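You operate a simulated robot arm through the tools that you are given. There is no shell and no other tool.

The job below is to be done with a simulated robot arm. You get a single attempt, and the scene is never put back.

TASK
Move the green roll to the green mat and wipe the smears off the glass and the yellow mat.
Fine: use the white pad and put it back. What is to be rubbed or washed off counts as gone when no trace of it is left.

It is judged by the outcome, as a careful person would: the job done as asked, and still so three seconds after it is handed in. It fails if anything else is knocked over, pushed out of place, dropped, spilled or broken.

THE ROBOT
A 7-joint arm with a two-finger parallel gripper, fixed in place. Base frame: the origin is at the foot of the arm, x ahead of it, y to its left, z up. Units: m, rad, N and s.
With the tool pointing down near the work surface it reaches from about 0.38 to 0.8 m from the base axis. Its first joint turns from -2.496 to 2.496 rad. Payload 3 kg.
Tool frame: the origin (TCP) lies between the finger pads and is the grasp point; the fingertips stand 0.03 m ahead of it; z points along the fingers, y is the line along which they close. The gripper opens to 0.11 m. The fingers are 0.02 m wide and 0.01 m thick; the gripper's body (0.048 by 0.112 m) begins 0.055 m behind the TCP.
Orientation is that of the tool frame in the base frame, as a unit quaternion [w, x, y, z]. With the fingers straight down and closing along the base's y, the tool's x points along the base's -x, its y along +y and its z along -z.

THE INTERFACE
- The arm moves only by the tool apply_moves. Its argument "deltas" is a list of rows, each an object of numbers (a shift or turn left out is 0, a gripper value left out holds the last): "tx", "ty", "tz": the shift along the base's x, y, z in units of 50 mm (1.0 is 50 mm); "ax", "ay", "az": the turn, a rotation vector about the base's x, y, z in units of 4 degrees (1.0 is 4 degrees); "jaw": the opening, from 0 (shut) to 1 (fully open). In form: [{"tx": .., "ty": .., "tz": .., "ax": .., "ay": .., "az": .., "jaw": ..}, ...]. A call has 1 to 20 rows; each row shifts and turns the commanded pose from where the row before left it. A call with a number of a shift or a turn outside -1 to 1 is refused whole. A row lasts 0.2 s, in which the tool goes at most 0.05 m and 0.15 rad; a call with a longer step from one row to the next is refused whole, and so is a gripper value outside its range. A pose out of reach is approached as far as the arm can. The call stops where the force on the tool passes 90 N (or 10 N more than at its start, if that is more) or the arm is blocked; 0.2 s more then pass. Each finger travels about 0.153 m/s and halts on what it meets, pressing with about 40 N; the grip force reading is that of the motor and also rises with nothing between the fingers. The clock runs only during rows and for 0.2 s after the last one: add rows that do not move to give the fingers time. The reply holds the time, the measured pose of the TCP, the force on the tool along the base axes, the opening and the grip force, in the units named above and with some noise, with the torque about the TCP (base axes, N m) and any sound that the robot's microphone picked up.
- Cameras (640 x 400 px; columns grow to the right, rows downward): "scene" is fixed at [0.0519, 0.5008, 1.4505]; the picture's right is [-0.50, -0.86, 0.00], its down [-0.42, 0.24, -0.88] and it looks along [0.76, -0.44, -0.48] (base axes); focal length 310 px, centre (320, 200). "wrist" rides on the gripper at [0.072, 0.017, -0.103] in the tool frame; the picture's right is [-0.23, 0.97, 0.00], its down [-0.76, -0.18, -0.62] and it looks along [-0.61, -0.14, 0.78] (tool axes); focal length 222 px, centre (320, 200). There is no depth. A picture from a camera that has moved, and an enlarged one, comes with that camera's place and axes in the base frame and with its lens.
- get_image(camera): a new picture of that camera. It takes no simulated time.
- lift_body(by): slides the trunk up (or, below 0, down) by that many m; the arm rides with it, the base frame stays. It gives what a move gives, with no picture.
- inspect(camera, box): a new picture of the part [left, top, right, bottom] of that camera's present view, enlarged. It takes no simulated time.
- job_done(): hands the job in; it is judged then, once.

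Nothing tells you positions but the pictures and the camera data. Unless the task says otherwise, let go and move clear before handing in.

The tools are called after "Request:" by a JSON object that holds its "op" and its "data". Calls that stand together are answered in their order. apply_moves: Moves the arm, as the interface text tells. Its arguments: {"type":"object","properties":{"deltas":{"type":"array","items":{"type":"object","properties":{"tx":{"type":"number"},"ty":{"type":"number"},"tz":{"type":"number"},"ax":{"type":"number"},"ay":{"type":"number"},"az":{"type":"number"},"jaw":{"type":"number"}}}}},"required":["deltas"]} The other tools are called the same way: lift_body (by) slides the trunk up or down; get_image (camera) takes a picture; inspect (camera, box) takes an enlarged picture of a part of a camera's view; job_done () hands the job in.

At the start:

```text
clock: 0.0
position: [0.5286, -0.21, 1.1824]
orientation: [0.0, 0.0, 1.0, 0.0]
ft_force: [-0.3, 0.7, -0.5]
moment: [-0.04, 0.02, -0.01]
finger_gap: 0.1102
gripper_force: 0.1
trunk travel left (down, up): [-0.425, 0.065]
```

scene: 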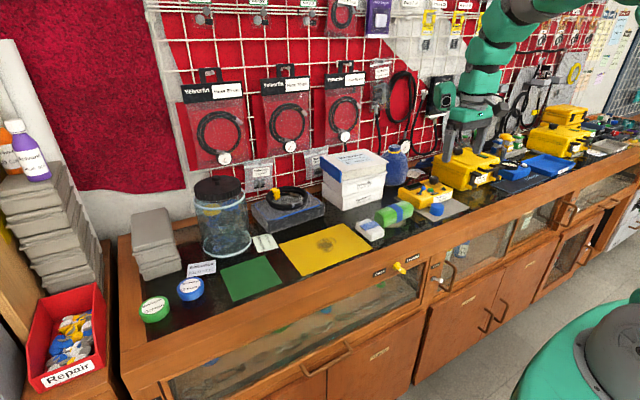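
wrist: 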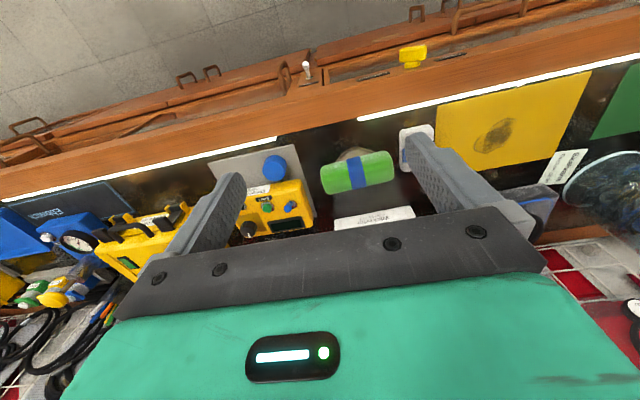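

I see a bench with a green mat, a yellow mat with a dark smear, a white pad, a green roll with a blue band, and lots of clutter. I'll look closer before moving anything.

Request:
{"op": "inspect", "data": {"camera": "scene", "box": [120, 160, 300, 340]}}

Request:
{"op": "inspect", "data": {"camera": "scene", "box": [240, 140, 480, 290]}}

Request:
{"op": "inspect", "data": {"camera": "wrist", "box": [200, 60, 640, 280]}}

```text
2.22 times, centred on (210, 250) of scene
camera zoom: at [0.0519, 0.5008, 1.4505], right [-0.5, -0.86, 0.0], down [-0.42, 0.24, -0.88], along [0.76, -0.44, -0.48], focal length 690 px, centre (564, 89)
```

zoom: 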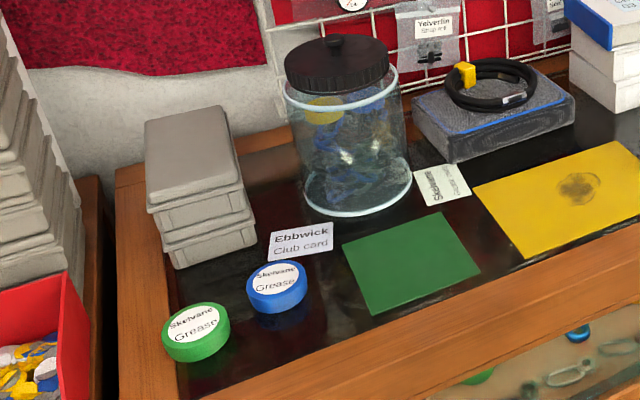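

```text
2.67 times, centred on (360, 215) of scene
camera zoom: at [0.0519, 0.5008, 1.4505], right [-0.5, -0.86, 0.0], down [-0.42, 0.24, -0.88], along [0.76, -0.44, -0.48], focal length 828 px, centre (213, 160)
```

zoom: 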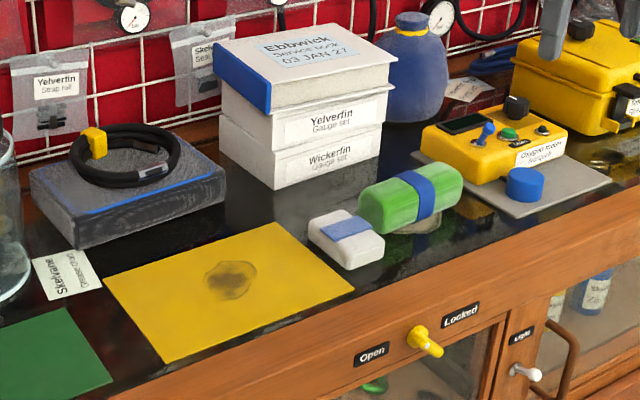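

```text
1.45 times, centred on (420, 170) of wrist
camera zoom: at [0.4551, -0.1919, 1.2851], right [0.23, 0.97, 0.0], down [0.76, -0.18, 0.62], along [0.61, -0.14, -0.78], focal length 323 px, centre (174, 244)
```

zoom: 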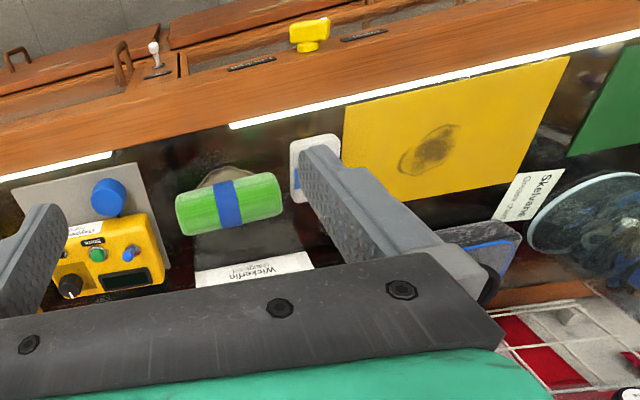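

The bench top is dark glass. I take the yellow-mat smear to be near (0.70, 0.10), the roll near (0.69, -0.17) with another smear beneath it on the glass, the white pad near (0.68, -0.04) and the green mat near (0.68, 0.34). I'll move sideways at height to get better wrist views.

Request:
{"op": "apply_moves", "data": {"deltas": [{"tx": -0.6, "ty": 0.6}, {"ty": 0.8}, {"ty": 0.8}, {"ty": 0.8}, {"ty": 0.0}]}}

Request:
{"op": "get_image", "data": {"camera": "wrist"}}

Request:
{"op": "get_image", "data": {"camera": "scene"}}

```text
clock: 1.2
position: [0.4986, -0.06, 1.1831]
orientation: [0.0, 0.0, 1.0, 0.0]
ft_force: [1.1, 1.0, -0.1]
moment: [0.01, 0.0, 0.0]
finger_gap: 0.1098
gripper_force: 0.1
trunk travel left (down, up): [-0.425, 0.065]
```

```text
taken
camera wrist: at [0.4257, -0.0415, 1.2858], right [0.23, 0.97, 0.0], down [0.76, -0.18, 0.62], along [0.61, -0.14, -0.78], focal length 222 px, centre (320, 200)
```

wrist: 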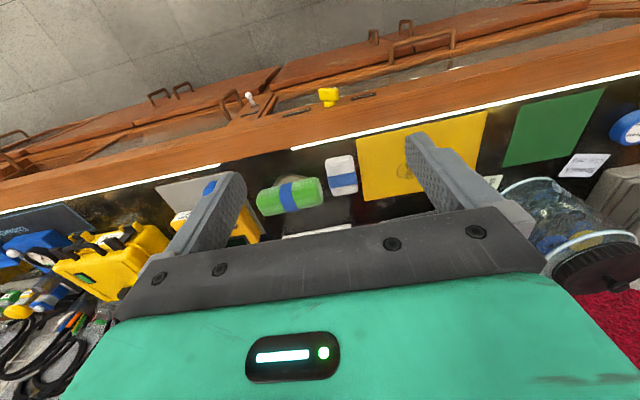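

```text
taken
```

scene: 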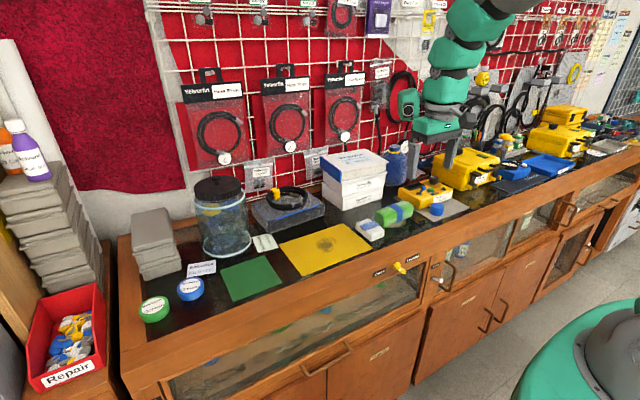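

The wrist view now shows the roll, pad and both mats between the fingers. I'll enlarge it to measure the poses.

Request:
{"op": "inspect", "data": {"camera": "wrist", "box": [230, 130, 390, 230]}}

Request:
{"op": "inspect", "data": {"camera": "scene", "box": [345, 185, 425, 245]}}

Request:
{"op": "inspect", "data": {"camera": "wrist", "box": [340, 80, 640, 240]}}

```text
4.00 times, centred on (310, 180) of wrist
camera zoom: at [0.4257, -0.0415, 1.2858], right [0.23, 0.97, 0.0], down [0.76, -0.18, 0.62], along [0.61, -0.14, -0.78], focal length 888 px, centre (360, 280)
```

zoom: 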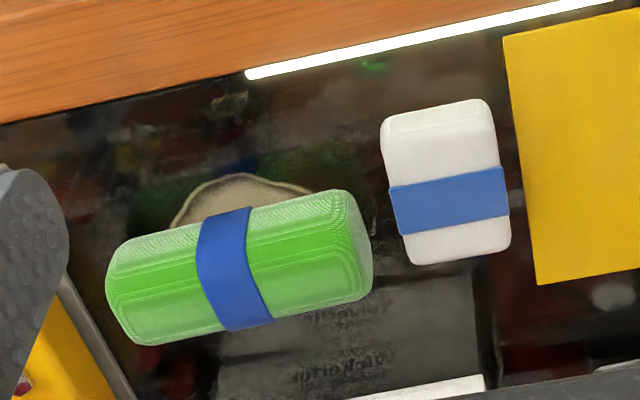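

```text
6.67 times, centred on (385, 215) of scene
camera zoom: at [0.0519, 0.5008, 1.4505], right [-0.5, -0.86, 0.0], down [-0.42, 0.24, -0.88], along [0.76, -0.44, -0.48], focal length 2069 px, centre (-113, 100)
```

zoom: 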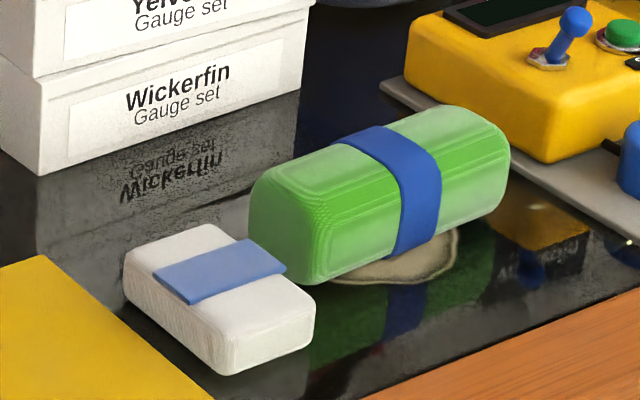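

```text
2.13 times, centred on (490, 160) of wrist
camera zoom: at [0.4257, -0.0415, 1.2858], right [0.23, 0.97, 0.0], down [0.76, -0.18, 0.62], along [0.61, -0.14, -0.78], focal length 474 px, centre (-43, 285)
```

zoom: 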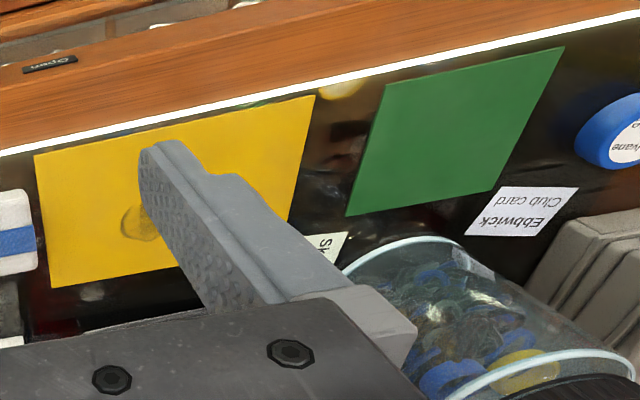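

The roll is a rounded-square block, about 0.13 m long along y, centred near (0.71, -0.18). It sits partly over a pale ring-shaped smear on the glass. The pad is near (0.69, -0.055). I'll check the rest of the glass for other smears before starting.

Request:
{"op": "inspect", "data": {"camera": "scene", "box": [420, 110, 640, 230]}}

Request:
{"op": "inspect", "data": {"camera": "scene", "box": [230, 190, 380, 290]}}

Request:
{"op": "inspect", "data": {"camera": "scene", "box": [120, 220, 270, 350]}}

Request:
{"op": "inspect", "data": {"camera": "scene", "box": [360, 170, 480, 250]}}

```text
2.91 times, centred on (530, 170) of scene
camera zoom: at [0.0519, 0.5008, 1.4505], right [-0.5, -0.86, 0.0], down [-0.42, 0.24, -0.88], along [0.76, -0.44, -0.48], focal length 903 px, centre (-291, 287)
```

zoom: 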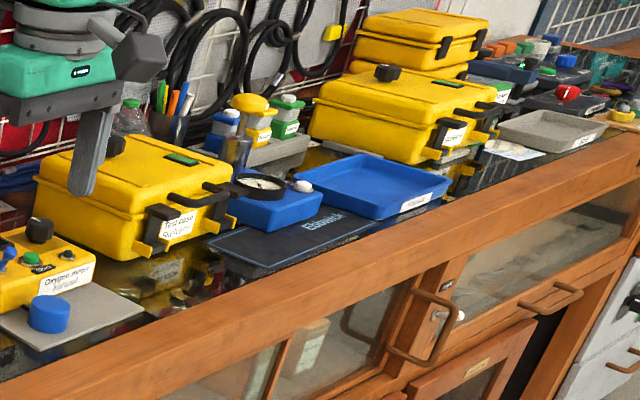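

```text
4.00 times, centred on (305, 240) of scene
camera zoom: at [0.0519, 0.5008, 1.4505], right [-0.5, -0.86, 0.0], down [-0.42, 0.24, -0.88], along [0.76, -0.44, -0.48], focal length 1242 px, centre (380, 40)
```

zoom: 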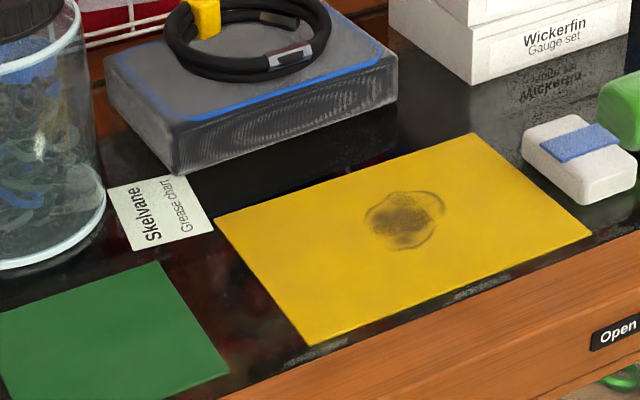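

```text
3.08 times, centred on (195, 285) of scene
camera zoom: at [0.0519, 0.5008, 1.4505], right [-0.5, -0.86, 0.0], down [-0.42, 0.24, -0.88], along [0.76, -0.44, -0.48], focal length 955 px, centre (705, -62)
```

zoom: 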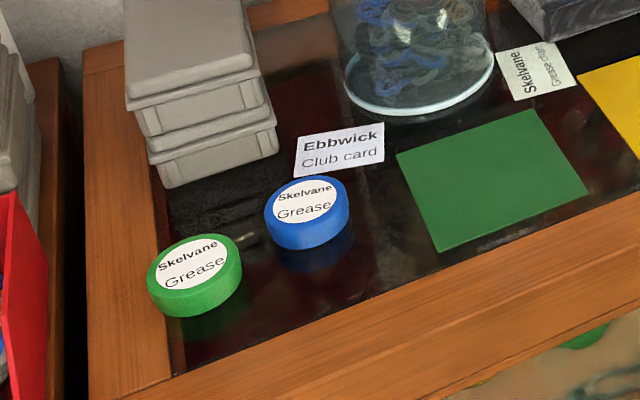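

```text
5.00 times, centred on (420, 210) of scene
camera zoom: at [0.0519, 0.5008, 1.4505], right [-0.5, -0.86, 0.0], down [-0.42, 0.24, -0.88], along [0.76, -0.44, -0.48], focal length 1552 px, centre (-180, 150)
```

zoom: 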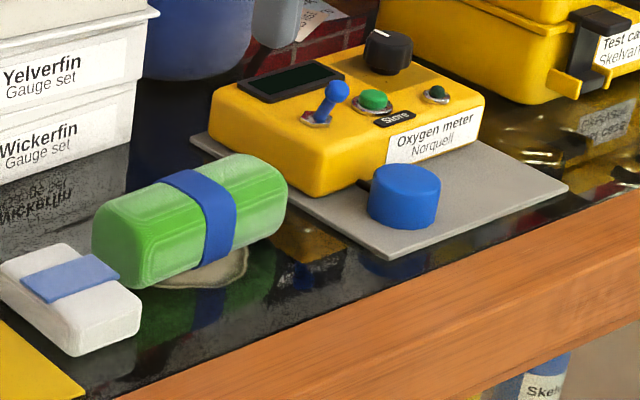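

Only two smears show: the dark ring on the yellow mat and the pale one under the roll on the glass. I'll turn the tool about -87° so the fingers straddle the roll front and back, and bring it to a hover above the roll.

Request:
{"op": "apply_moves", "data": {"deltas": [{"tx": 0.16, "ty": -0.12, "tz": -0.1, "az": -1}, {"tx": 0.16, "ty": -0.12, "tz": -0.1, "az": -1}, {"tx": 0.16, "ty": -0.12, "tz": -0.1, "az": -1}, {"tx": 0.16, "ty": -0.12, "tz": -0.1, "az": -1}, {"tx": 0.16, "ty": -0.12, "tz": -0.1, "az": -1}, {"tx": 0.16, "ty": -0.12, "tz": -0.1, "az": -1}, {"tx": 0.16, "ty": -0.12, "tz": -0.1, "az": -1}, {"tx": 0.16, "ty": -0.12, "tz": -0.1, "az": -1}, {"tx": 0.16, "ty": -0.12, "tz": -0.1, "az": -1}, {"tx": 0.16, "ty": -0.12, "tz": -0.1, "az": -1}, {"tx": 0.16, "ty": -0.12, "tz": -0.1, "az": -1}, {"tx": 0.16, "ty": -0.12, "tz": -0.1, "az": -1}, {"tx": 0.16, "ty": -0.12, "tz": -0.1, "az": -1}, {"tx": 0.16, "ty": -0.12, "tz": -0.1, "az": -1}, {"tx": 0.16, "ty": -0.12, "tz": -0.1, "az": -1}, {"tx": 0.16, "ty": -0.12, "tz": -0.1, "az": -1}, {"tx": 0.16, "ty": -0.12, "tz": -0.1, "az": -1}, {"tx": 0.16, "ty": -0.12, "tz": -0.1, "az": -1}, {"tx": 0.16, "ty": -0.12, "tz": -0.1, "az": -1}, {"tx": 0.16, "ty": -0.12, "tz": -0.1, "az": -1}]}}

Request:
{"op": "get_image", "data": {"camera": "wrist"}}

Request:
{"op": "get_image", "data": {"camera": "scene"}}

```text
clock: 5.4
position: [0.658, -0.1784, 1.0831]
orientation: [0.001, 0.644, 0.765, 0.0]
ft_force: [-0.5, 0.3, 0.6]
moment: [-0.04, -0.05, -0.03]
finger_gap: 0.1101
gripper_force: 0.0
trunk travel left (down, up): [-0.425, 0.065]
```

```text
taken
camera wrist: at [0.6618, -0.104, 1.1861], right [1.0, -0.06, 0.0], down [-0.04, -0.78, 0.62], along [-0.04, -0.62, -0.78], focal length 222 px, centre (320, 200)
```

wrist: 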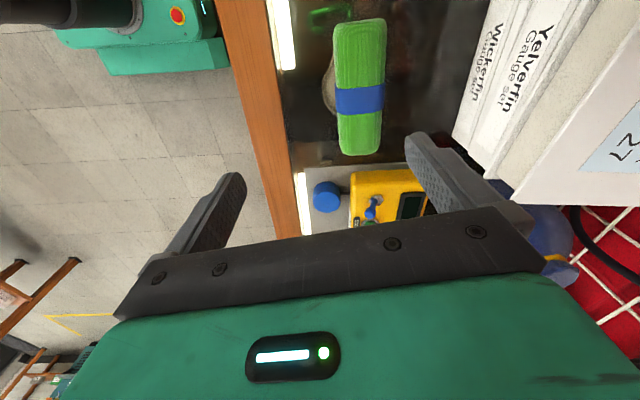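

```text
taken
```

scene: 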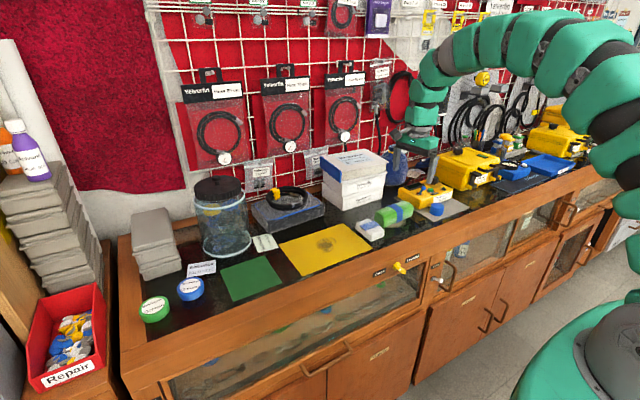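

The arm reached it without trouble. I'll enlarge the roll to measure its edges and orientation.

Request:
{"op": "inspect", "data": {"camera": "wrist", "box": [290, 0, 450, 170]}}

```text
2.35 times, centred on (370, 85) of wrist
camera zoom: at [0.6618, -0.104, 1.1861], right [1.0, -0.06, 0.0], down [-0.04, -0.78, 0.62], along [-0.04, -0.62, -0.78], focal length 523 px, centre (202, 471)
```

zoom: 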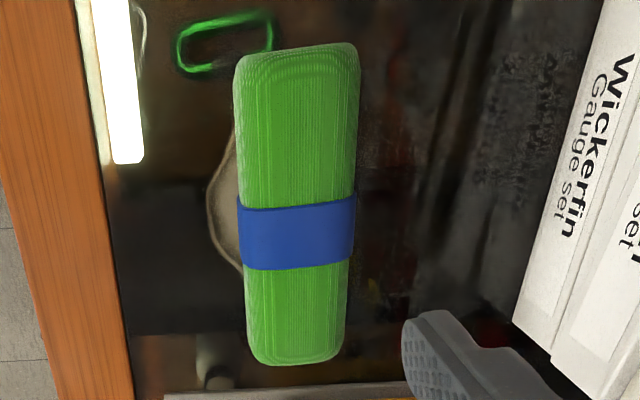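

The roll's axis is about 3° off base y, and its centre is near x=0.707, y=-0.178. I'll line up over it and stop just above its top.

Request:
{"op": "apply_moves", "data": {"deltas": [{"tx": 0.25, "az": -0.6, "tz": -0.4}, {"tx": 0.25, "az": -0.6, "tz": -0.5}, {"tx": 0.24, "az": -0.55, "tz": -0.5}, {"tx": 0.24, "tz": -0.5}, {"tz": -0.3}, {"tz": 0}]}}

Request:
{"op": "get_image", "data": {"camera": "wrist"}}

Request:
{"op": "inspect", "data": {"camera": "scene", "box": [340, 140, 460, 250]}}

```text
clock: 6.8
position: [0.7066, -0.1787, 0.9717]
orientation: [0.0, 0.689, 0.725, 0.0]
ft_force: [1.0, -0.6, -0.4]
moment: [0.01, 0.01, -0.01]
finger_gap: 0.11
gripper_force: 0.1
trunk travel left (down, up): [-0.425, 0.065]
```

```text
taken
camera wrist: at [0.72, -0.1053, 1.0754], right [0.98, -0.18, 0.0], down [-0.14, -0.77, 0.62], along [-0.11, -0.61, -0.78], focal length 222 px, centre (320, 200)
```

wrist: 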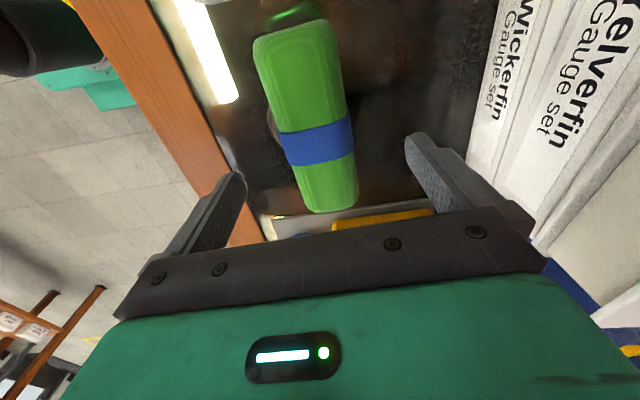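

```text
3.64 times, centred on (400, 195) of scene
camera zoom: at [0.0519, 0.5008, 1.4505], right [-0.5, -0.86, 0.0], down [-0.42, 0.24, -0.88], along [0.76, -0.44, -0.48], focal length 1129 px, centre (29, 218)
```

zoom: 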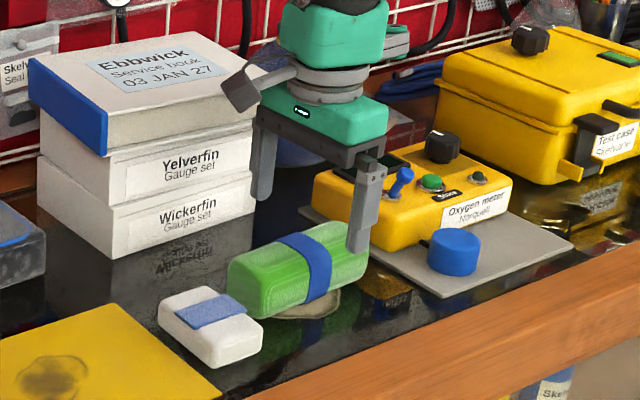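

The tool is well aligned with the roll and the band is centred. I'll go down with the fingers open, stopping short of the glass.

Request:
{"op": "apply_moves", "data": {"deltas": [{"tx": -0.03, "tz": -0.3}, {"tz": -0.3}, {"tz": -0.3}, {"tz": -0.3}, {"tz": 0}]}}

Request:
{"op": "get_image", "data": {"camera": "wrist"}}

Request:
{"op": "inspect", "data": {"camera": "scene", "box": [350, 160, 450, 240]}}

```text
clock: 8.0
position: [0.7062, -0.1782, 0.9104]
orientation: [0.0, 0.688, 0.726, 0.0]
ft_force: [0.1, 0.3, 1.2]
moment: [0.02, 0.01, 0.03]
finger_gap: 0.11
gripper_force: 0.0
trunk travel left (down, up): [-0.425, 0.065]
```

```text
taken
camera wrist: at [0.7184, -0.1045, 1.0137], right [0.98, -0.18, 0.0], down [-0.14, -0.77, 0.62], along [-0.11, -0.61, -0.78], focal length 222 px, centre (320, 200)
```

wrist: 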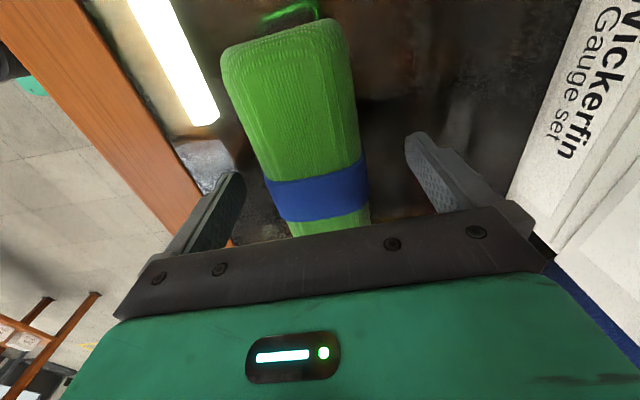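

```text
5.00 times, centred on (400, 200) of scene
camera zoom: at [0.0519, 0.5008, 1.4505], right [-0.5, -0.86, 0.0], down [-0.42, 0.24, -0.88], along [0.76, -0.44, -0.48], focal length 1552 px, centre (-80, 200)
```

zoom: 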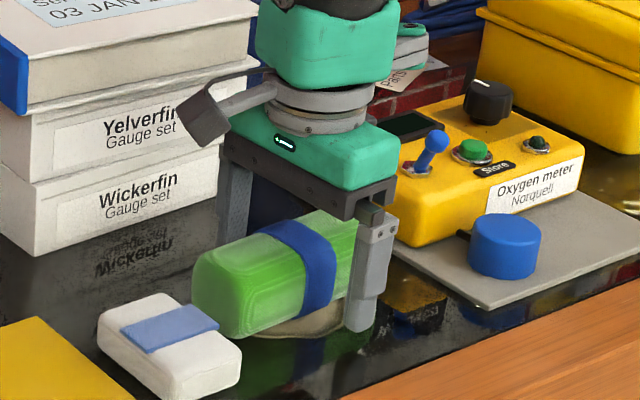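

The band sits right at the grasp point, with the fingertips just above the glass. I'll go down a few millimetres more and close on the roll.

Request:
{"op": "apply_moves", "data": {"deltas": [{"tz": -0.1}, {"jaw": 0.7}, {"jaw": 0.5}, {"jaw": 0.3}, {"jaw": 0.3}, {"jaw": 0.3}]}}

Request:
{"op": "get_image", "data": {"camera": "wrist"}}

```text
clock: 9.4
position: [0.7055, -0.179, 0.9072]
orientation: [0.0, 0.688, 0.725, 0.0]
ft_force: [-0.6, 0.0, -1.1]
moment: [0.02, -0.04, -0.01]
finger_gap: 0.0535
gripper_force: 40.6
trunk travel left (down, up): [-0.425, 0.065]
```

```text
taken
camera wrist: at [0.7184, -0.1049, 1.0098], right [0.98, -0.18, 0.0], down [-0.14, -0.77, 0.62], along [-0.11, -0.61, -0.78], focal length 222 px, centre (320, 200)
```

wrist: 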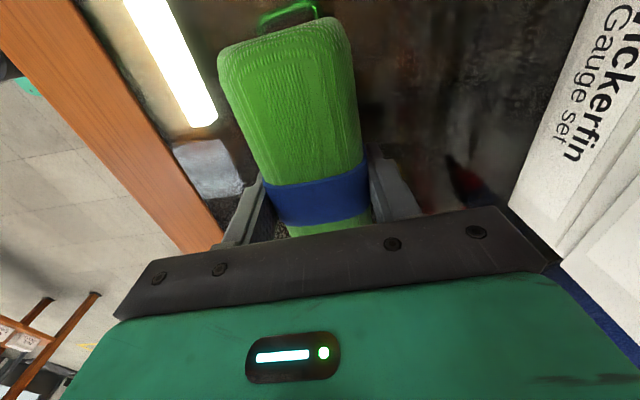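

The roll is gripped with a gap of 53.5 mm. I'll lift it straight up and check it is held.

Request:
{"op": "apply_moves", "data": {"deltas": [{"tz": 0.2}, {"tz": 0.4}, {"tz": 0.6}, {"tz": 0.8}, {"tz": 0.8}, {"tz": 0}]}}

Request:
{"op": "get_image", "data": {"camera": "wrist"}}

Request:
{"op": "inspect", "data": {"camera": "scene", "box": [340, 140, 460, 250]}}

```text
clock: 10.8
position: [0.7048, -0.1792, 1.0474]
orientation: [0.0, 0.689, 0.725, 0.0]
ft_force: [-0.5, -0.2, -1.5]
moment: [0.0, 0.0, 0.02]
finger_gap: 0.0538
gripper_force: 40.2
trunk travel left (down, up): [-0.425, 0.065]
```

```text
taken
camera wrist: at [0.7177, -0.1049, 1.151], right [0.98, -0.18, 0.0], down [-0.14, -0.77, 0.62], along [-0.11, -0.61, -0.78], focal length 222 px, centre (320, 200)
```

wrist: 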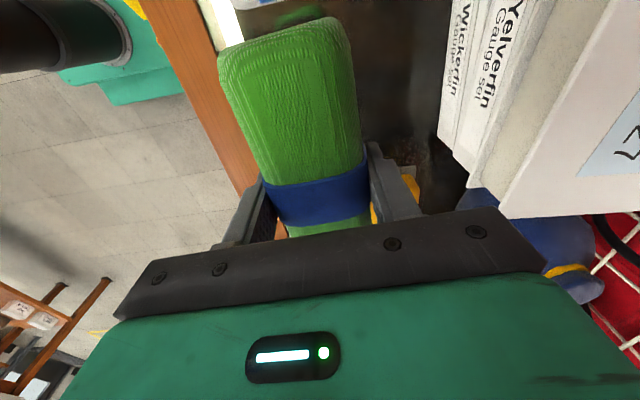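

```text
3.64 times, centred on (400, 195) of scene
camera zoom: at [0.0519, 0.5008, 1.4505], right [-0.5, -0.86, 0.0], down [-0.42, 0.24, -0.88], along [0.76, -0.44, -0.48], focal length 1129 px, centre (29, 218)
```

zoom: 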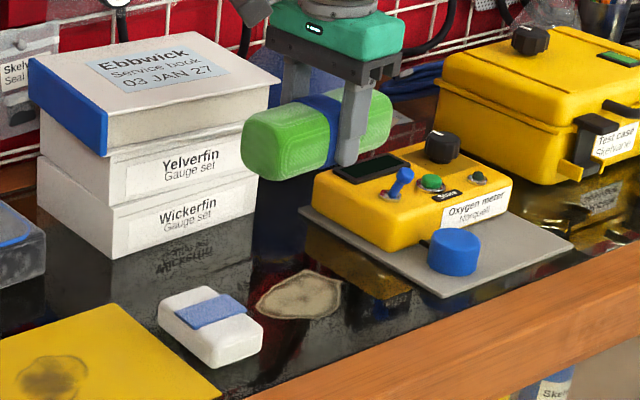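

The roll is held and the whole pale smear on the glass is now in view, near (0.71, -0.18). I'll carry the roll at height to above the green mat, squaring it up on the way.

Request:
{"op": "apply_moves", "data": {"deltas": [{"ty": 0.4}, {"ty": 0.7}, {"ty": 0.85}, {"ty": 0.85, "az": -0.1}, {"ty": 0.85, "az": -0.1}, {"ty": 0.85, "az": -0.1}, {"ty": 0.85, "az": -0.1}, {"ty": 0.85, "az": -0.1}, {"ty": 0.85, "az": -0.1}, {"ty": 0.85, "az": -0.1}, {"ty": 0.8}, {"ty": 0.7}, {"ty": 0.5}, {"ty": 0.3}, {"ty": 0}]}}

Request:
{"op": "get_image", "data": {"camera": "wrist"}}

Request:
{"op": "get_image", "data": {"camera": "scene"}}

```text
clock: 14.0
position: [0.7051, 0.3296, 1.0491]
orientation: [-0.002, 0.707, 0.707, -0.001]
ft_force: [-0.2, 0.1, -2.0]
moment: [0.0, 0.02, -0.02]
finger_gap: 0.0534
gripper_force: 40.0
trunk travel left (down, up): [-0.425, 0.065]
```

```text
taken
camera wrist: at [0.722, 0.4037, 1.1513], right [0.97, -0.22, 0.0], down [-0.18, -0.76, 0.62], along [-0.14, -0.61, -0.78], focal length 222 px, centre (320, 200)
```

wrist: 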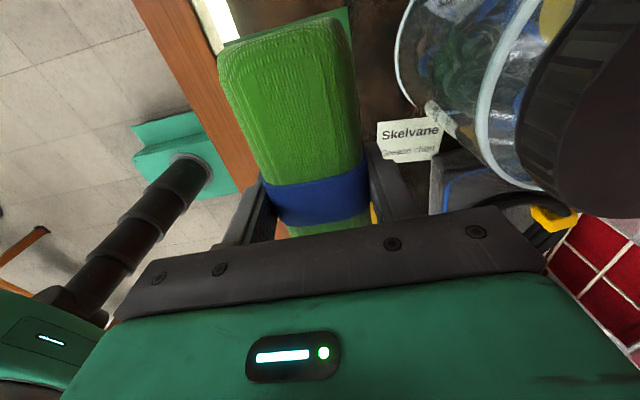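

```text
taken
```

scene: 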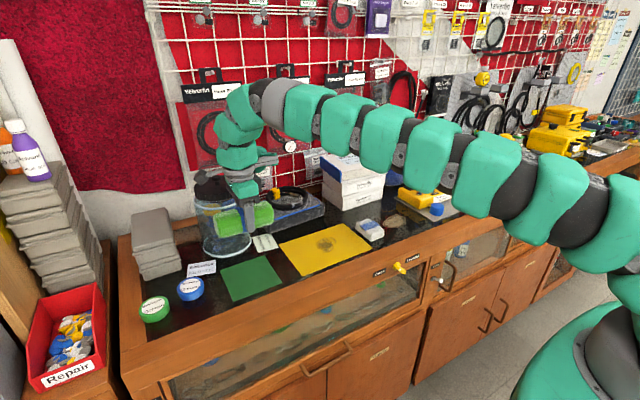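

The roll is above the green mat. I'll zoom in to check clearance to the jar and to pin down the mat's position.

Request:
{"op": "inspect", "data": {"camera": "scene", "box": [160, 150, 320, 310]}}

Request:
{"op": "inspect", "data": {"camera": "wrist", "box": [200, 0, 450, 170]}}

```text
2.50 times, centred on (240, 230) of scene
camera zoom: at [0.0519, 0.5008, 1.4505], right [-0.5, -0.86, 0.0], down [-0.42, 0.24, -0.88], along [0.76, -0.44, -0.48], focal length 776 px, centre (520, 125)
```

zoom: 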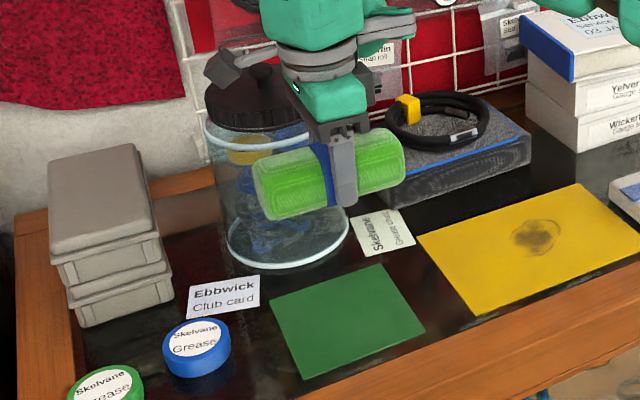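

```text
2.35 times, centred on (325, 85) of wrist
camera zoom: at [0.722, 0.4037, 1.1513], right [0.97, -0.22, 0.0], down [-0.18, -0.76, 0.62], along [-0.14, -0.61, -0.78], focal length 523 px, centre (308, 471)
```

zoom: 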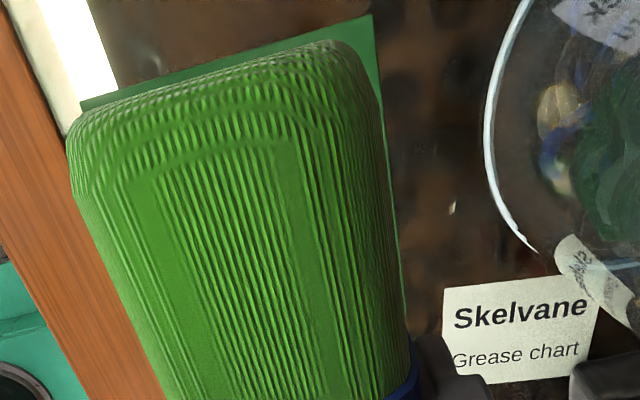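

Both views put the green mat's centre near (0.693, 0.346), and the jar is clear. I'll shift over the centre and lower, stopping a little above contact.

Request:
{"op": "apply_moves", "data": {"deltas": [{"tx": -0.12, "ty": 0.16, "tz": -0.3}, {"tx": -0.12, "ty": 0.16, "tz": -0.5}, {"tz": -0.5}, {"tz": -0.5}, {"tz": -0.4}, {"tz": -0.2}, {"tz": 0}]}}

Request:
{"op": "inspect", "data": {"camera": "scene", "box": [180, 180, 320, 310]}}

Request:
{"op": "get_image", "data": {"camera": "wrist"}}

```text
clock: 15.6
position: [0.6927, 0.3451, 0.9275]
orientation: [0.0, 0.706, 0.708, 0.0]
ft_force: [-0.4, -0.4, -1.7]
moment: [-0.02, -0.02, -0.01]
finger_gap: 0.0538
gripper_force: 39.7
trunk travel left (down, up): [-0.425, 0.065]
```

```text
3.08 times, centred on (250, 245) of scene
camera zoom: at [0.0519, 0.5008, 1.4505], right [-0.5, -0.86, 0.0], down [-0.42, 0.24, -0.88], along [0.76, -0.44, -0.48], focal length 955 px, centre (535, 62)
```

zoom: 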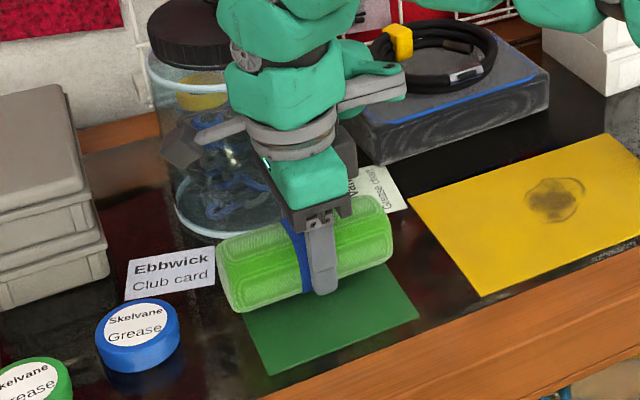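

```text
taken
camera wrist: at [0.7105, 0.4187, 1.0305], right [0.97, -0.22, 0.0], down [-0.18, -0.76, 0.62], along [-0.14, -0.61, -0.78], focal length 222 px, centre (320, 200)
```

wrist: 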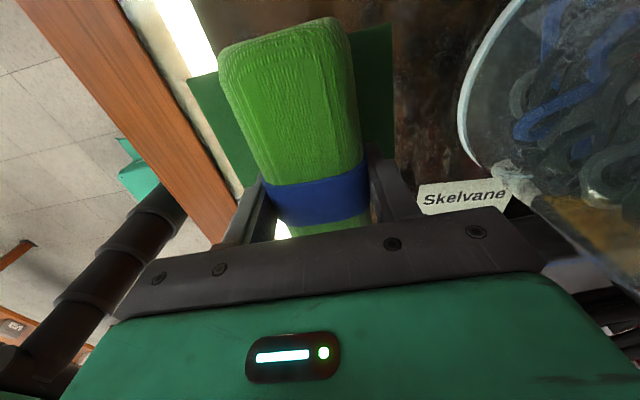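

The roll is squarely over the mat, slightly too far towards +y. I'll nudge it about -5 mm in y and lower it onto the mat in small steps, watching the force.

Request:
{"op": "apply_moves", "data": {"deltas": [{"tx": -0.04, "ty": -0.11, "tz": -0.1}, {"tz": -0.1}, {"tz": -0.06}, {"tz": -0.04}, {"tz": 0}]}}

Request:
{"op": "inspect", "data": {"camera": "scene", "box": [200, 210, 300, 310]}}

```text
clock: 16.8
position: [0.6919, 0.3417, 0.913]
orientation: [0.0, 0.706, 0.708, -0.001]
ft_force: [0.0, -0.6, -1.5]
moment: [-0.01, 0.0, -0.02]
finger_gap: 0.0537
gripper_force: 40.0
trunk travel left (down, up): [-0.425, 0.065]
```

```text
4.00 times, centred on (250, 260) of scene
camera zoom: at [0.0519, 0.5008, 1.4505], right [-0.5, -0.86, 0.0], down [-0.42, 0.24, -0.88], along [0.76, -0.44, -0.48], focal length 1242 px, centre (600, -40)
```

zoom: 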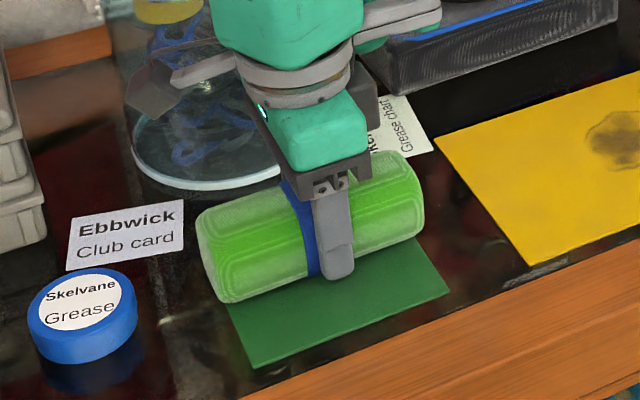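

Still no contact at z=0.913. I'll keep lowering in about 1 mm steps.

Request:
{"op": "apply_moves", "data": {"deltas": [{"tz": -0.03}, {"tz": -0.02}, {"tz": 0}]}}

```text
clock: 17.6
position: [0.6924, 0.3407, 0.9103]
orientation: [0.0, 0.705, 0.709, 0.0]
ft_force: [0.5, 0.4, -1.2]
moment: [0.0, 0.0, 0.0]
finger_gap: 0.0538
gripper_force: 39.9
trunk travel left (down, up): [-0.425, 0.065]
```

Request:
{"op": "apply_moves", "data": {"deltas": [{"tz": -0.02}, {"tz": -0.02}, {"tz": 0}]}}

```text
clock: 18.4
position: [0.6909, 0.3399, 0.9104]
orientation: [0.0, 0.706, 0.708, 0.002]
ft_force: [3.8, 2.0, 19.1]
moment: [-0.54, 0.34, -0.07]
finger_gap: 0.0536
gripper_force: 40.0
trunk travel left (down, up): [-0.425, 0.065]
```

The roll is on the mat (19 N upward). I'll ease off about 1 mm, open the fingers, and then rise straight up.

Request:
{"op": "apply_moves", "data": {"deltas": [{"tz": 0.03}, {"tz": 0}, {"jaw": 0.6}, {"jaw": 0.75}, {"jaw": 0.75}]}}

Request:
{"op": "inspect", "data": {"camera": "scene", "box": [200, 210, 300, 310]}}

Request:
{"op": "get_image", "data": {"camera": "wrist"}}

```text
clock: 19.6
position: [0.6926, 0.3399, 0.9095]
orientation: [0.0, 0.706, 0.708, -0.001]
ft_force: [0.4, -0.4, -0.7]
moment: [0.02, 0.02, 0.01]
finger_gap: 0.0823
gripper_force: 0.1
trunk travel left (down, up): [-0.425, 0.065]
```

```text
4.00 times, centred on (250, 260) of scene
camera zoom: at [0.0519, 0.5008, 1.4505], right [-0.5, -0.86, 0.0], down [-0.42, 0.24, -0.88], along [0.76, -0.44, -0.48], focal length 1242 px, centre (600, -40)
```

zoom: 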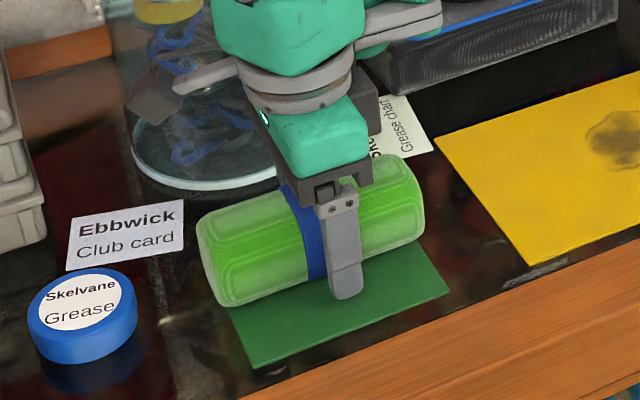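

```text
taken
camera wrist: at [0.7079, 0.4138, 1.0119], right [0.97, -0.22, 0.0], down [-0.17, -0.76, 0.62], along [-0.14, -0.61, -0.78], focal length 222 px, centre (320, 200)
```

wrist: 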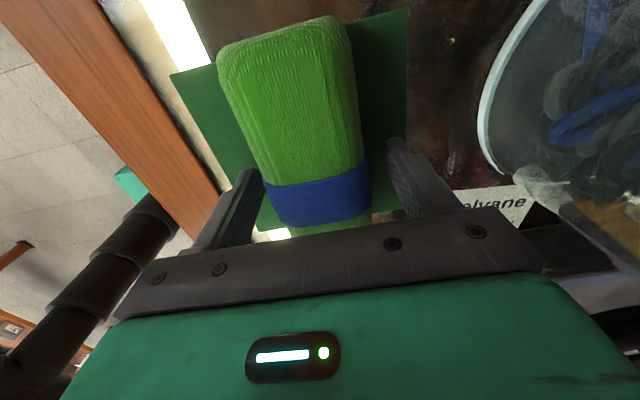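

The roll is released and stands on the mat. I'll rise straight up clear of it and check.

Request:
{"op": "apply_moves", "data": {"deltas": [{"tz": 0.2}, {"tz": 0.4}, {"tz": 0.6}, {"tz": 0.8}, {"tz": 0.8}, {"tz": 0.4, "jaw": 1.0}, {"tz": 0}]}}

Request:
{"op": "inspect", "data": {"camera": "scene", "box": [200, 210, 300, 310]}}

Request:
{"op": "get_image", "data": {"camera": "wrist"}}

```text
clock: 21.2
position: [0.6918, 0.3434, 1.0693]
orientation: [-0.001, 0.706, 0.708, 0.0]
ft_force: [-0.3, 0.4, -0.4]
moment: [-0.01, -0.02, -0.02]
finger_gap: 0.11
gripper_force: 0.1
trunk travel left (down, up): [-0.425, 0.065]
```

```text
4.00 times, centred on (250, 260) of scene
camera zoom: at [0.0519, 0.5008, 1.4505], right [-0.5, -0.86, 0.0], down [-0.42, 0.24, -0.88], along [0.76, -0.44, -0.48], focal length 1242 px, centre (600, -40)
```

zoom: 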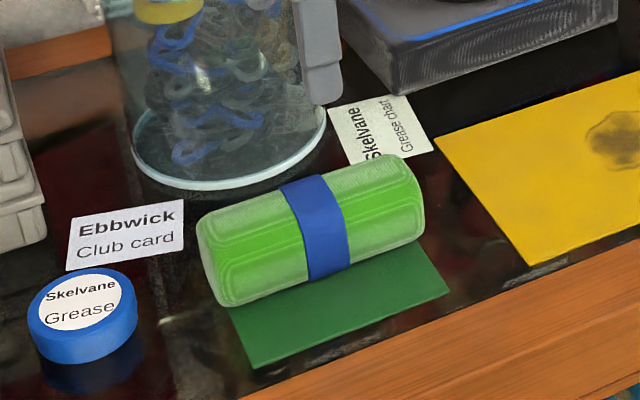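

```text
taken
camera wrist: at [0.7079, 0.4159, 1.1717], right [0.97, -0.22, 0.0], down [-0.17, -0.76, 0.62], along [-0.14, -0.61, -0.78], focal length 222 px, centre (320, 200)
```

wrist: 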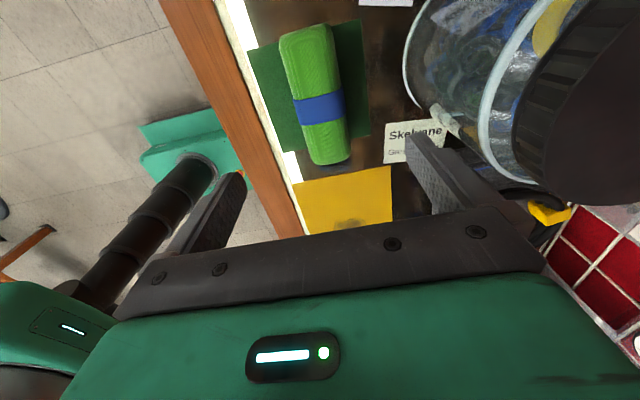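

The roll is centred on the green mat and steady. Next I'll turn the tool back to its starting orientation while moving to above the white pad.

Request:
{"op": "apply_moves", "data": {"deltas": [{"tx": -0.03, "ty": -0.4, "az": 1}, {"tx": -0.03, "ty": -0.4, "az": 1}, {"tx": -0.03, "ty": -0.4, "az": 1}, {"tx": -0.03, "ty": -0.4, "az": 1}, {"tx": -0.03, "ty": -0.4, "az": 1}, {"tx": -0.03, "ty": -0.4, "az": 1}, {"tx": -0.03, "ty": -0.4, "az": 1}, {"tx": -0.03, "ty": -0.4, "az": 1}, {"tx": -0.03, "ty": -0.4, "az": 1}, {"tx": -0.03, "ty": -0.4, "az": 1}, {"tx": -0.03, "ty": -0.4, "az": 1}, {"tx": -0.03, "ty": -0.4, "az": 1}, {"tx": -0.03, "ty": -0.4, "az": 1}, {"tx": -0.03, "ty": -0.4, "az": 1}, {"tx": -0.03, "ty": -0.4, "az": 1}, {"tx": -0.03, "ty": -0.4, "az": 1}, {"tx": -0.03, "ty": -0.4, "az": 1}, {"tx": -0.03, "ty": -0.4, "az": 1}, {"tx": -0.03, "ty": -0.4, "az": 1}, {"tx": -0.03, "ty": -0.4, "az": 1}]}}

Request:
{"op": "apply_moves", "data": {"deltas": [{"az": 1}, {"az": 1}, {"az": 0.5}, {"az": 0}]}}

Request:
{"op": "get_image", "data": {"camera": "wrist"}}

Request:
{"op": "get_image", "data": {"camera": "scene"}}

```text
clock: 25.4
position: [0.6606, -0.0579, 1.069]
orientation: [0.0, 0.085, 0.996, 0.0]
ft_force: [-0.4, 0.6, -0.7]
moment: [-0.04, 0.01, -0.01]
finger_gap: 0.11
gripper_force: 0.0
trunk travel left (down, up): [-0.425, 0.065]
```

```text
clock: 26.4
position: [0.6609, -0.059, 1.0685]
orientation: [-0.001, -0.003, 1.0, 0.0]
ft_force: [0.0, -0.2, -0.6]
moment: [-0.04, 0.0, -0.02]
finger_gap: 0.1102
gripper_force: 0.0
trunk travel left (down, up): [-0.425, 0.065]
```

```text
taken
camera wrist: at [0.5888, -0.0415, 1.1723], right [0.22, 0.97, 0.0], down [0.76, -0.17, 0.62], along [0.61, -0.14, -0.78], focal length 222 px, centre (320, 200)
```

wrist: 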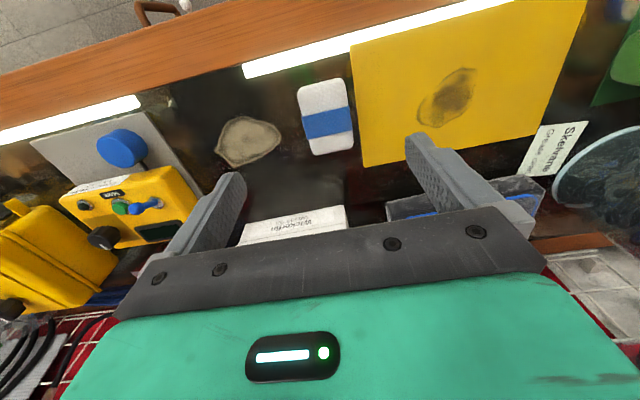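

```text
taken
```

scene: 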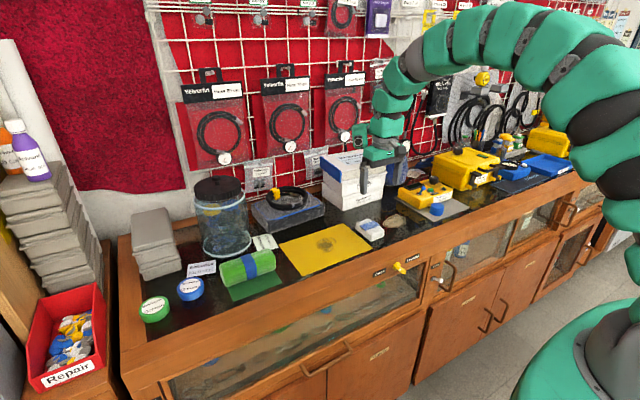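

Now the pad and both smears are clearly in view. I'll enlarge to record the pad's exact pose and the extent of each smear.

Request:
{"op": "inspect", "data": {"camera": "wrist", "box": [200, 60, 380, 180]}}

Request:
{"op": "inspect", "data": {"camera": "wrist", "box": [340, 20, 520, 160]}}

Request:
{"op": "inspect", "data": {"camera": "scene", "box": [280, 200, 440, 290]}}

```text
3.33 times, centred on (290, 120) of wrist
camera zoom: at [0.5888, -0.0415, 1.1723], right [0.22, 0.97, 0.0], down [0.76, -0.17, 0.62], along [0.61, -0.14, -0.78], focal length 740 px, centre (420, 467)
```

zoom: 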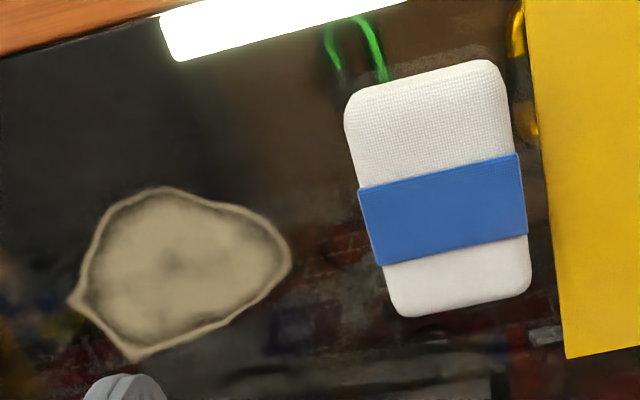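

```text
2.86 times, centred on (430, 90) of wrist
camera zoom: at [0.5888, -0.0415, 1.1723], right [0.22, 0.97, 0.0], down [0.76, -0.17, 0.62], along [0.61, -0.14, -0.78], focal length 635 px, centre (6, 514)
```

zoom: 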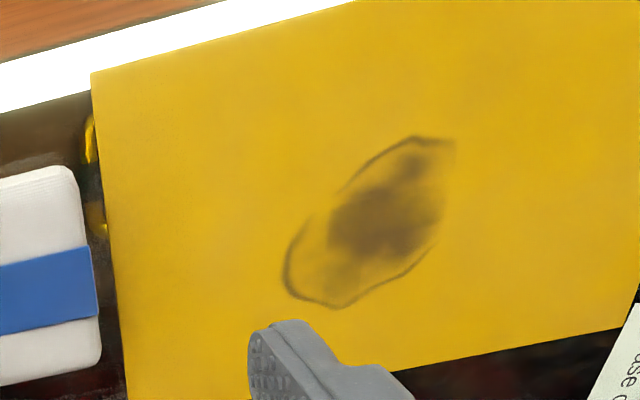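

```text
4.00 times, centred on (360, 245) of scene
camera zoom: at [0.0519, 0.5008, 1.4505], right [-0.5, -0.86, 0.0], down [-0.42, 0.24, -0.88], along [0.76, -0.44, -0.48], focal length 1242 px, centre (160, 20)
```

zoom: 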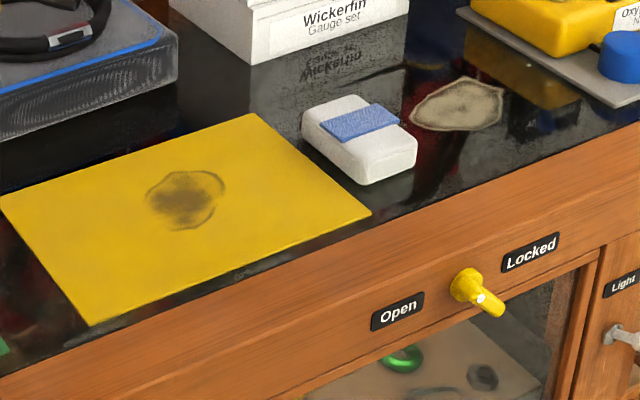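

The pad lies square to the axes at about (0.687, -0.0545). The glass smear spans x 0.66–0.73, y -0.23 to -0.125, and the yellow-mat smear spans x 0.665–0.737, y 0.063–0.134. I'll line up over the pad and go down part way.

Request:
{"op": "apply_moves", "data": {"deltas": [{"tx": 0.13, "ty": 0.02, "tz": -0.4, "az": -0.08}, {"tx": 0.13, "ty": 0.02, "tz": -0.6}, {"tx": 0.13, "ty": 0.02, "tz": -0.6}, {"tx": 0.13, "ty": 0.02, "tz": -0.5}, {"tz": -0.3}, {"tz": 0}]}}

Request:
{"op": "get_image", "data": {"camera": "wrist"}}

Request:
{"op": "inspect", "data": {"camera": "scene", "box": [310, 170, 430, 260]}}

```text
clock: 27.8
position: [0.6877, -0.056, 0.9492]
orientation: [0.001, 0.001, 1.0, 0.001]
ft_force: [-0.1, 0.8, 0.0]
moment: [0.01, 0.02, 0.02]
finger_gap: 0.1101
gripper_force: 0.0
trunk travel left (down, up): [-0.425, 0.065]
```

```text
taken
camera wrist: at [0.6155, -0.038, 1.0526], right [0.23, 0.97, 0.0], down [0.76, -0.18, 0.62], along [0.61, -0.14, -0.78], focal length 222 px, centre (320, 200)
```

wrist: 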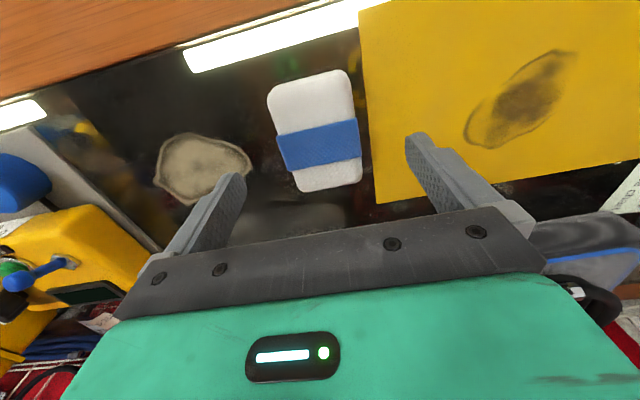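

```text
4.44 times, centred on (370, 215) of scene
camera zoom: at [0.0519, 0.5008, 1.4505], right [-0.5, -0.86, 0.0], down [-0.42, 0.24, -0.88], along [0.76, -0.44, -0.48], focal length 1379 px, centre (98, 133)
```

zoom: 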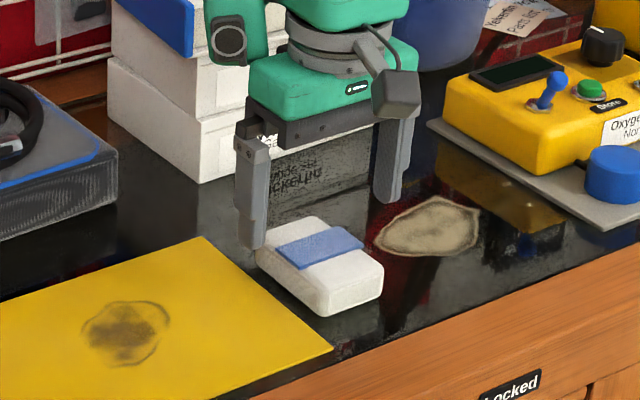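

The grasp point lies right over the pad's band. I'll narrow the jaw so the fingers clear the yellow mat's edge, go down, and grip the pad.

Request:
{"op": "apply_moves", "data": {"deltas": [{"jaw": 0.66}, {"tz": -0.3, "jaw": 0.66}, {"tz": -0.3}, {"tz": -0.2}, {"tz": -0.06}, {"tz": 0}]}}

Request:
{"op": "get_image", "data": {"camera": "wrist"}}

Request:
{"op": "inspect", "data": {"camera": "scene", "box": [330, 190, 420, 260]}}

```text
clock: 29.2
position: [0.6876, -0.0551, 0.9068]
orientation: [0.0, 0.002, 1.0, 0.001]
ft_force: [-0.1, -0.6, 0.4]
moment: [0.01, 0.0, 0.01]
finger_gap: 0.0724
gripper_force: 0.1
trunk travel left (down, up): [-0.425, 0.065]
```

```text
taken
camera wrist: at [0.6154, -0.0369, 1.0097], right [0.23, 0.97, 0.0], down [0.76, -0.18, 0.62], along [0.61, -0.14, -0.78], focal length 222 px, centre (320, 200)
```

wrist: 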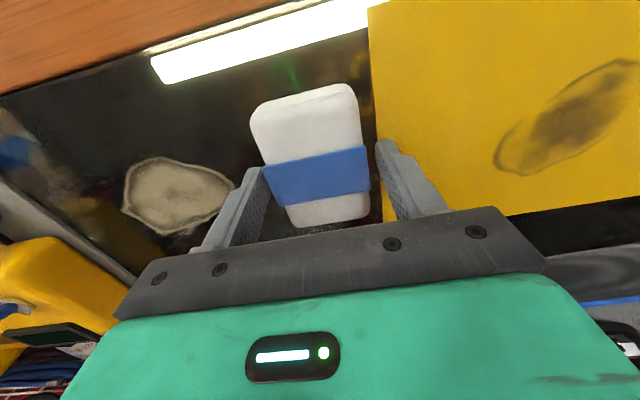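

```text
5.71 times, centred on (375, 225) of scene
camera zoom: at [0.0519, 0.5008, 1.4505], right [-0.5, -0.86, 0.0], down [-0.42, 0.24, -0.88], along [0.76, -0.44, -0.48], focal length 1774 px, centre (6, 57)
```

zoom: 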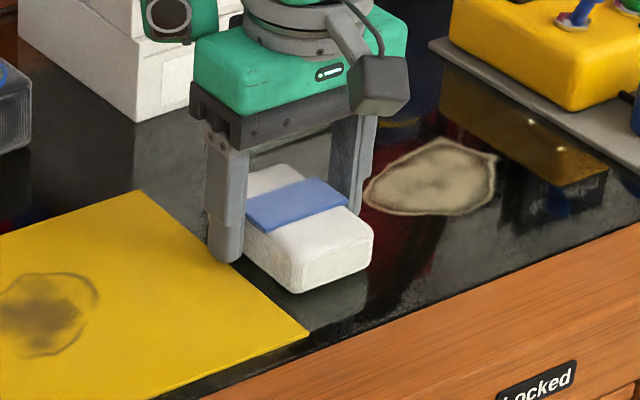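

The fingers straddle the pad without touching anything. I'll close on it now.

Request:
{"op": "apply_moves", "data": {"deltas": [{"tz": -0.03, "jaw": 0.66}, {"jaw": 0.5}, {"jaw": 0.3}, {"jaw": 0.3}, {"jaw": 0.3}]}}

Request:
{"op": "get_image", "data": {"camera": "wrist"}}

```text
clock: 30.4
position: [0.6868, -0.0554, 0.9049]
orientation: [0.0, 0.002, 1.0, 0.0]
ft_force: [0.8, -1.0, 2.5]
moment: [0.0, -0.03, 0.02]
finger_gap: 0.0569
gripper_force: 40.0
trunk travel left (down, up): [-0.425, 0.065]
```

```text
taken
camera wrist: at [0.6152, -0.0369, 1.008], right [0.23, 0.97, 0.0], down [0.76, -0.18, 0.62], along [0.61, -0.14, -0.78], focal length 222 px, centre (320, 200)
```

wrist: 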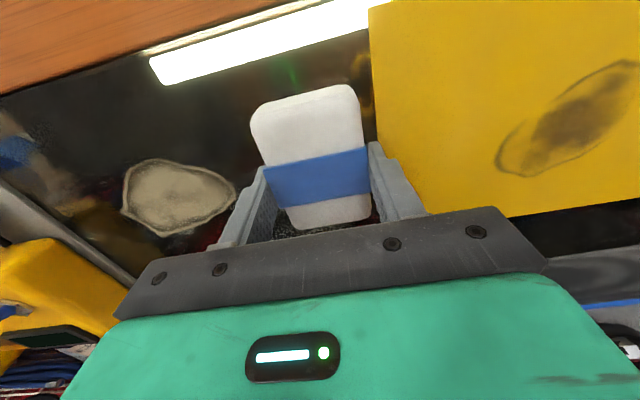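

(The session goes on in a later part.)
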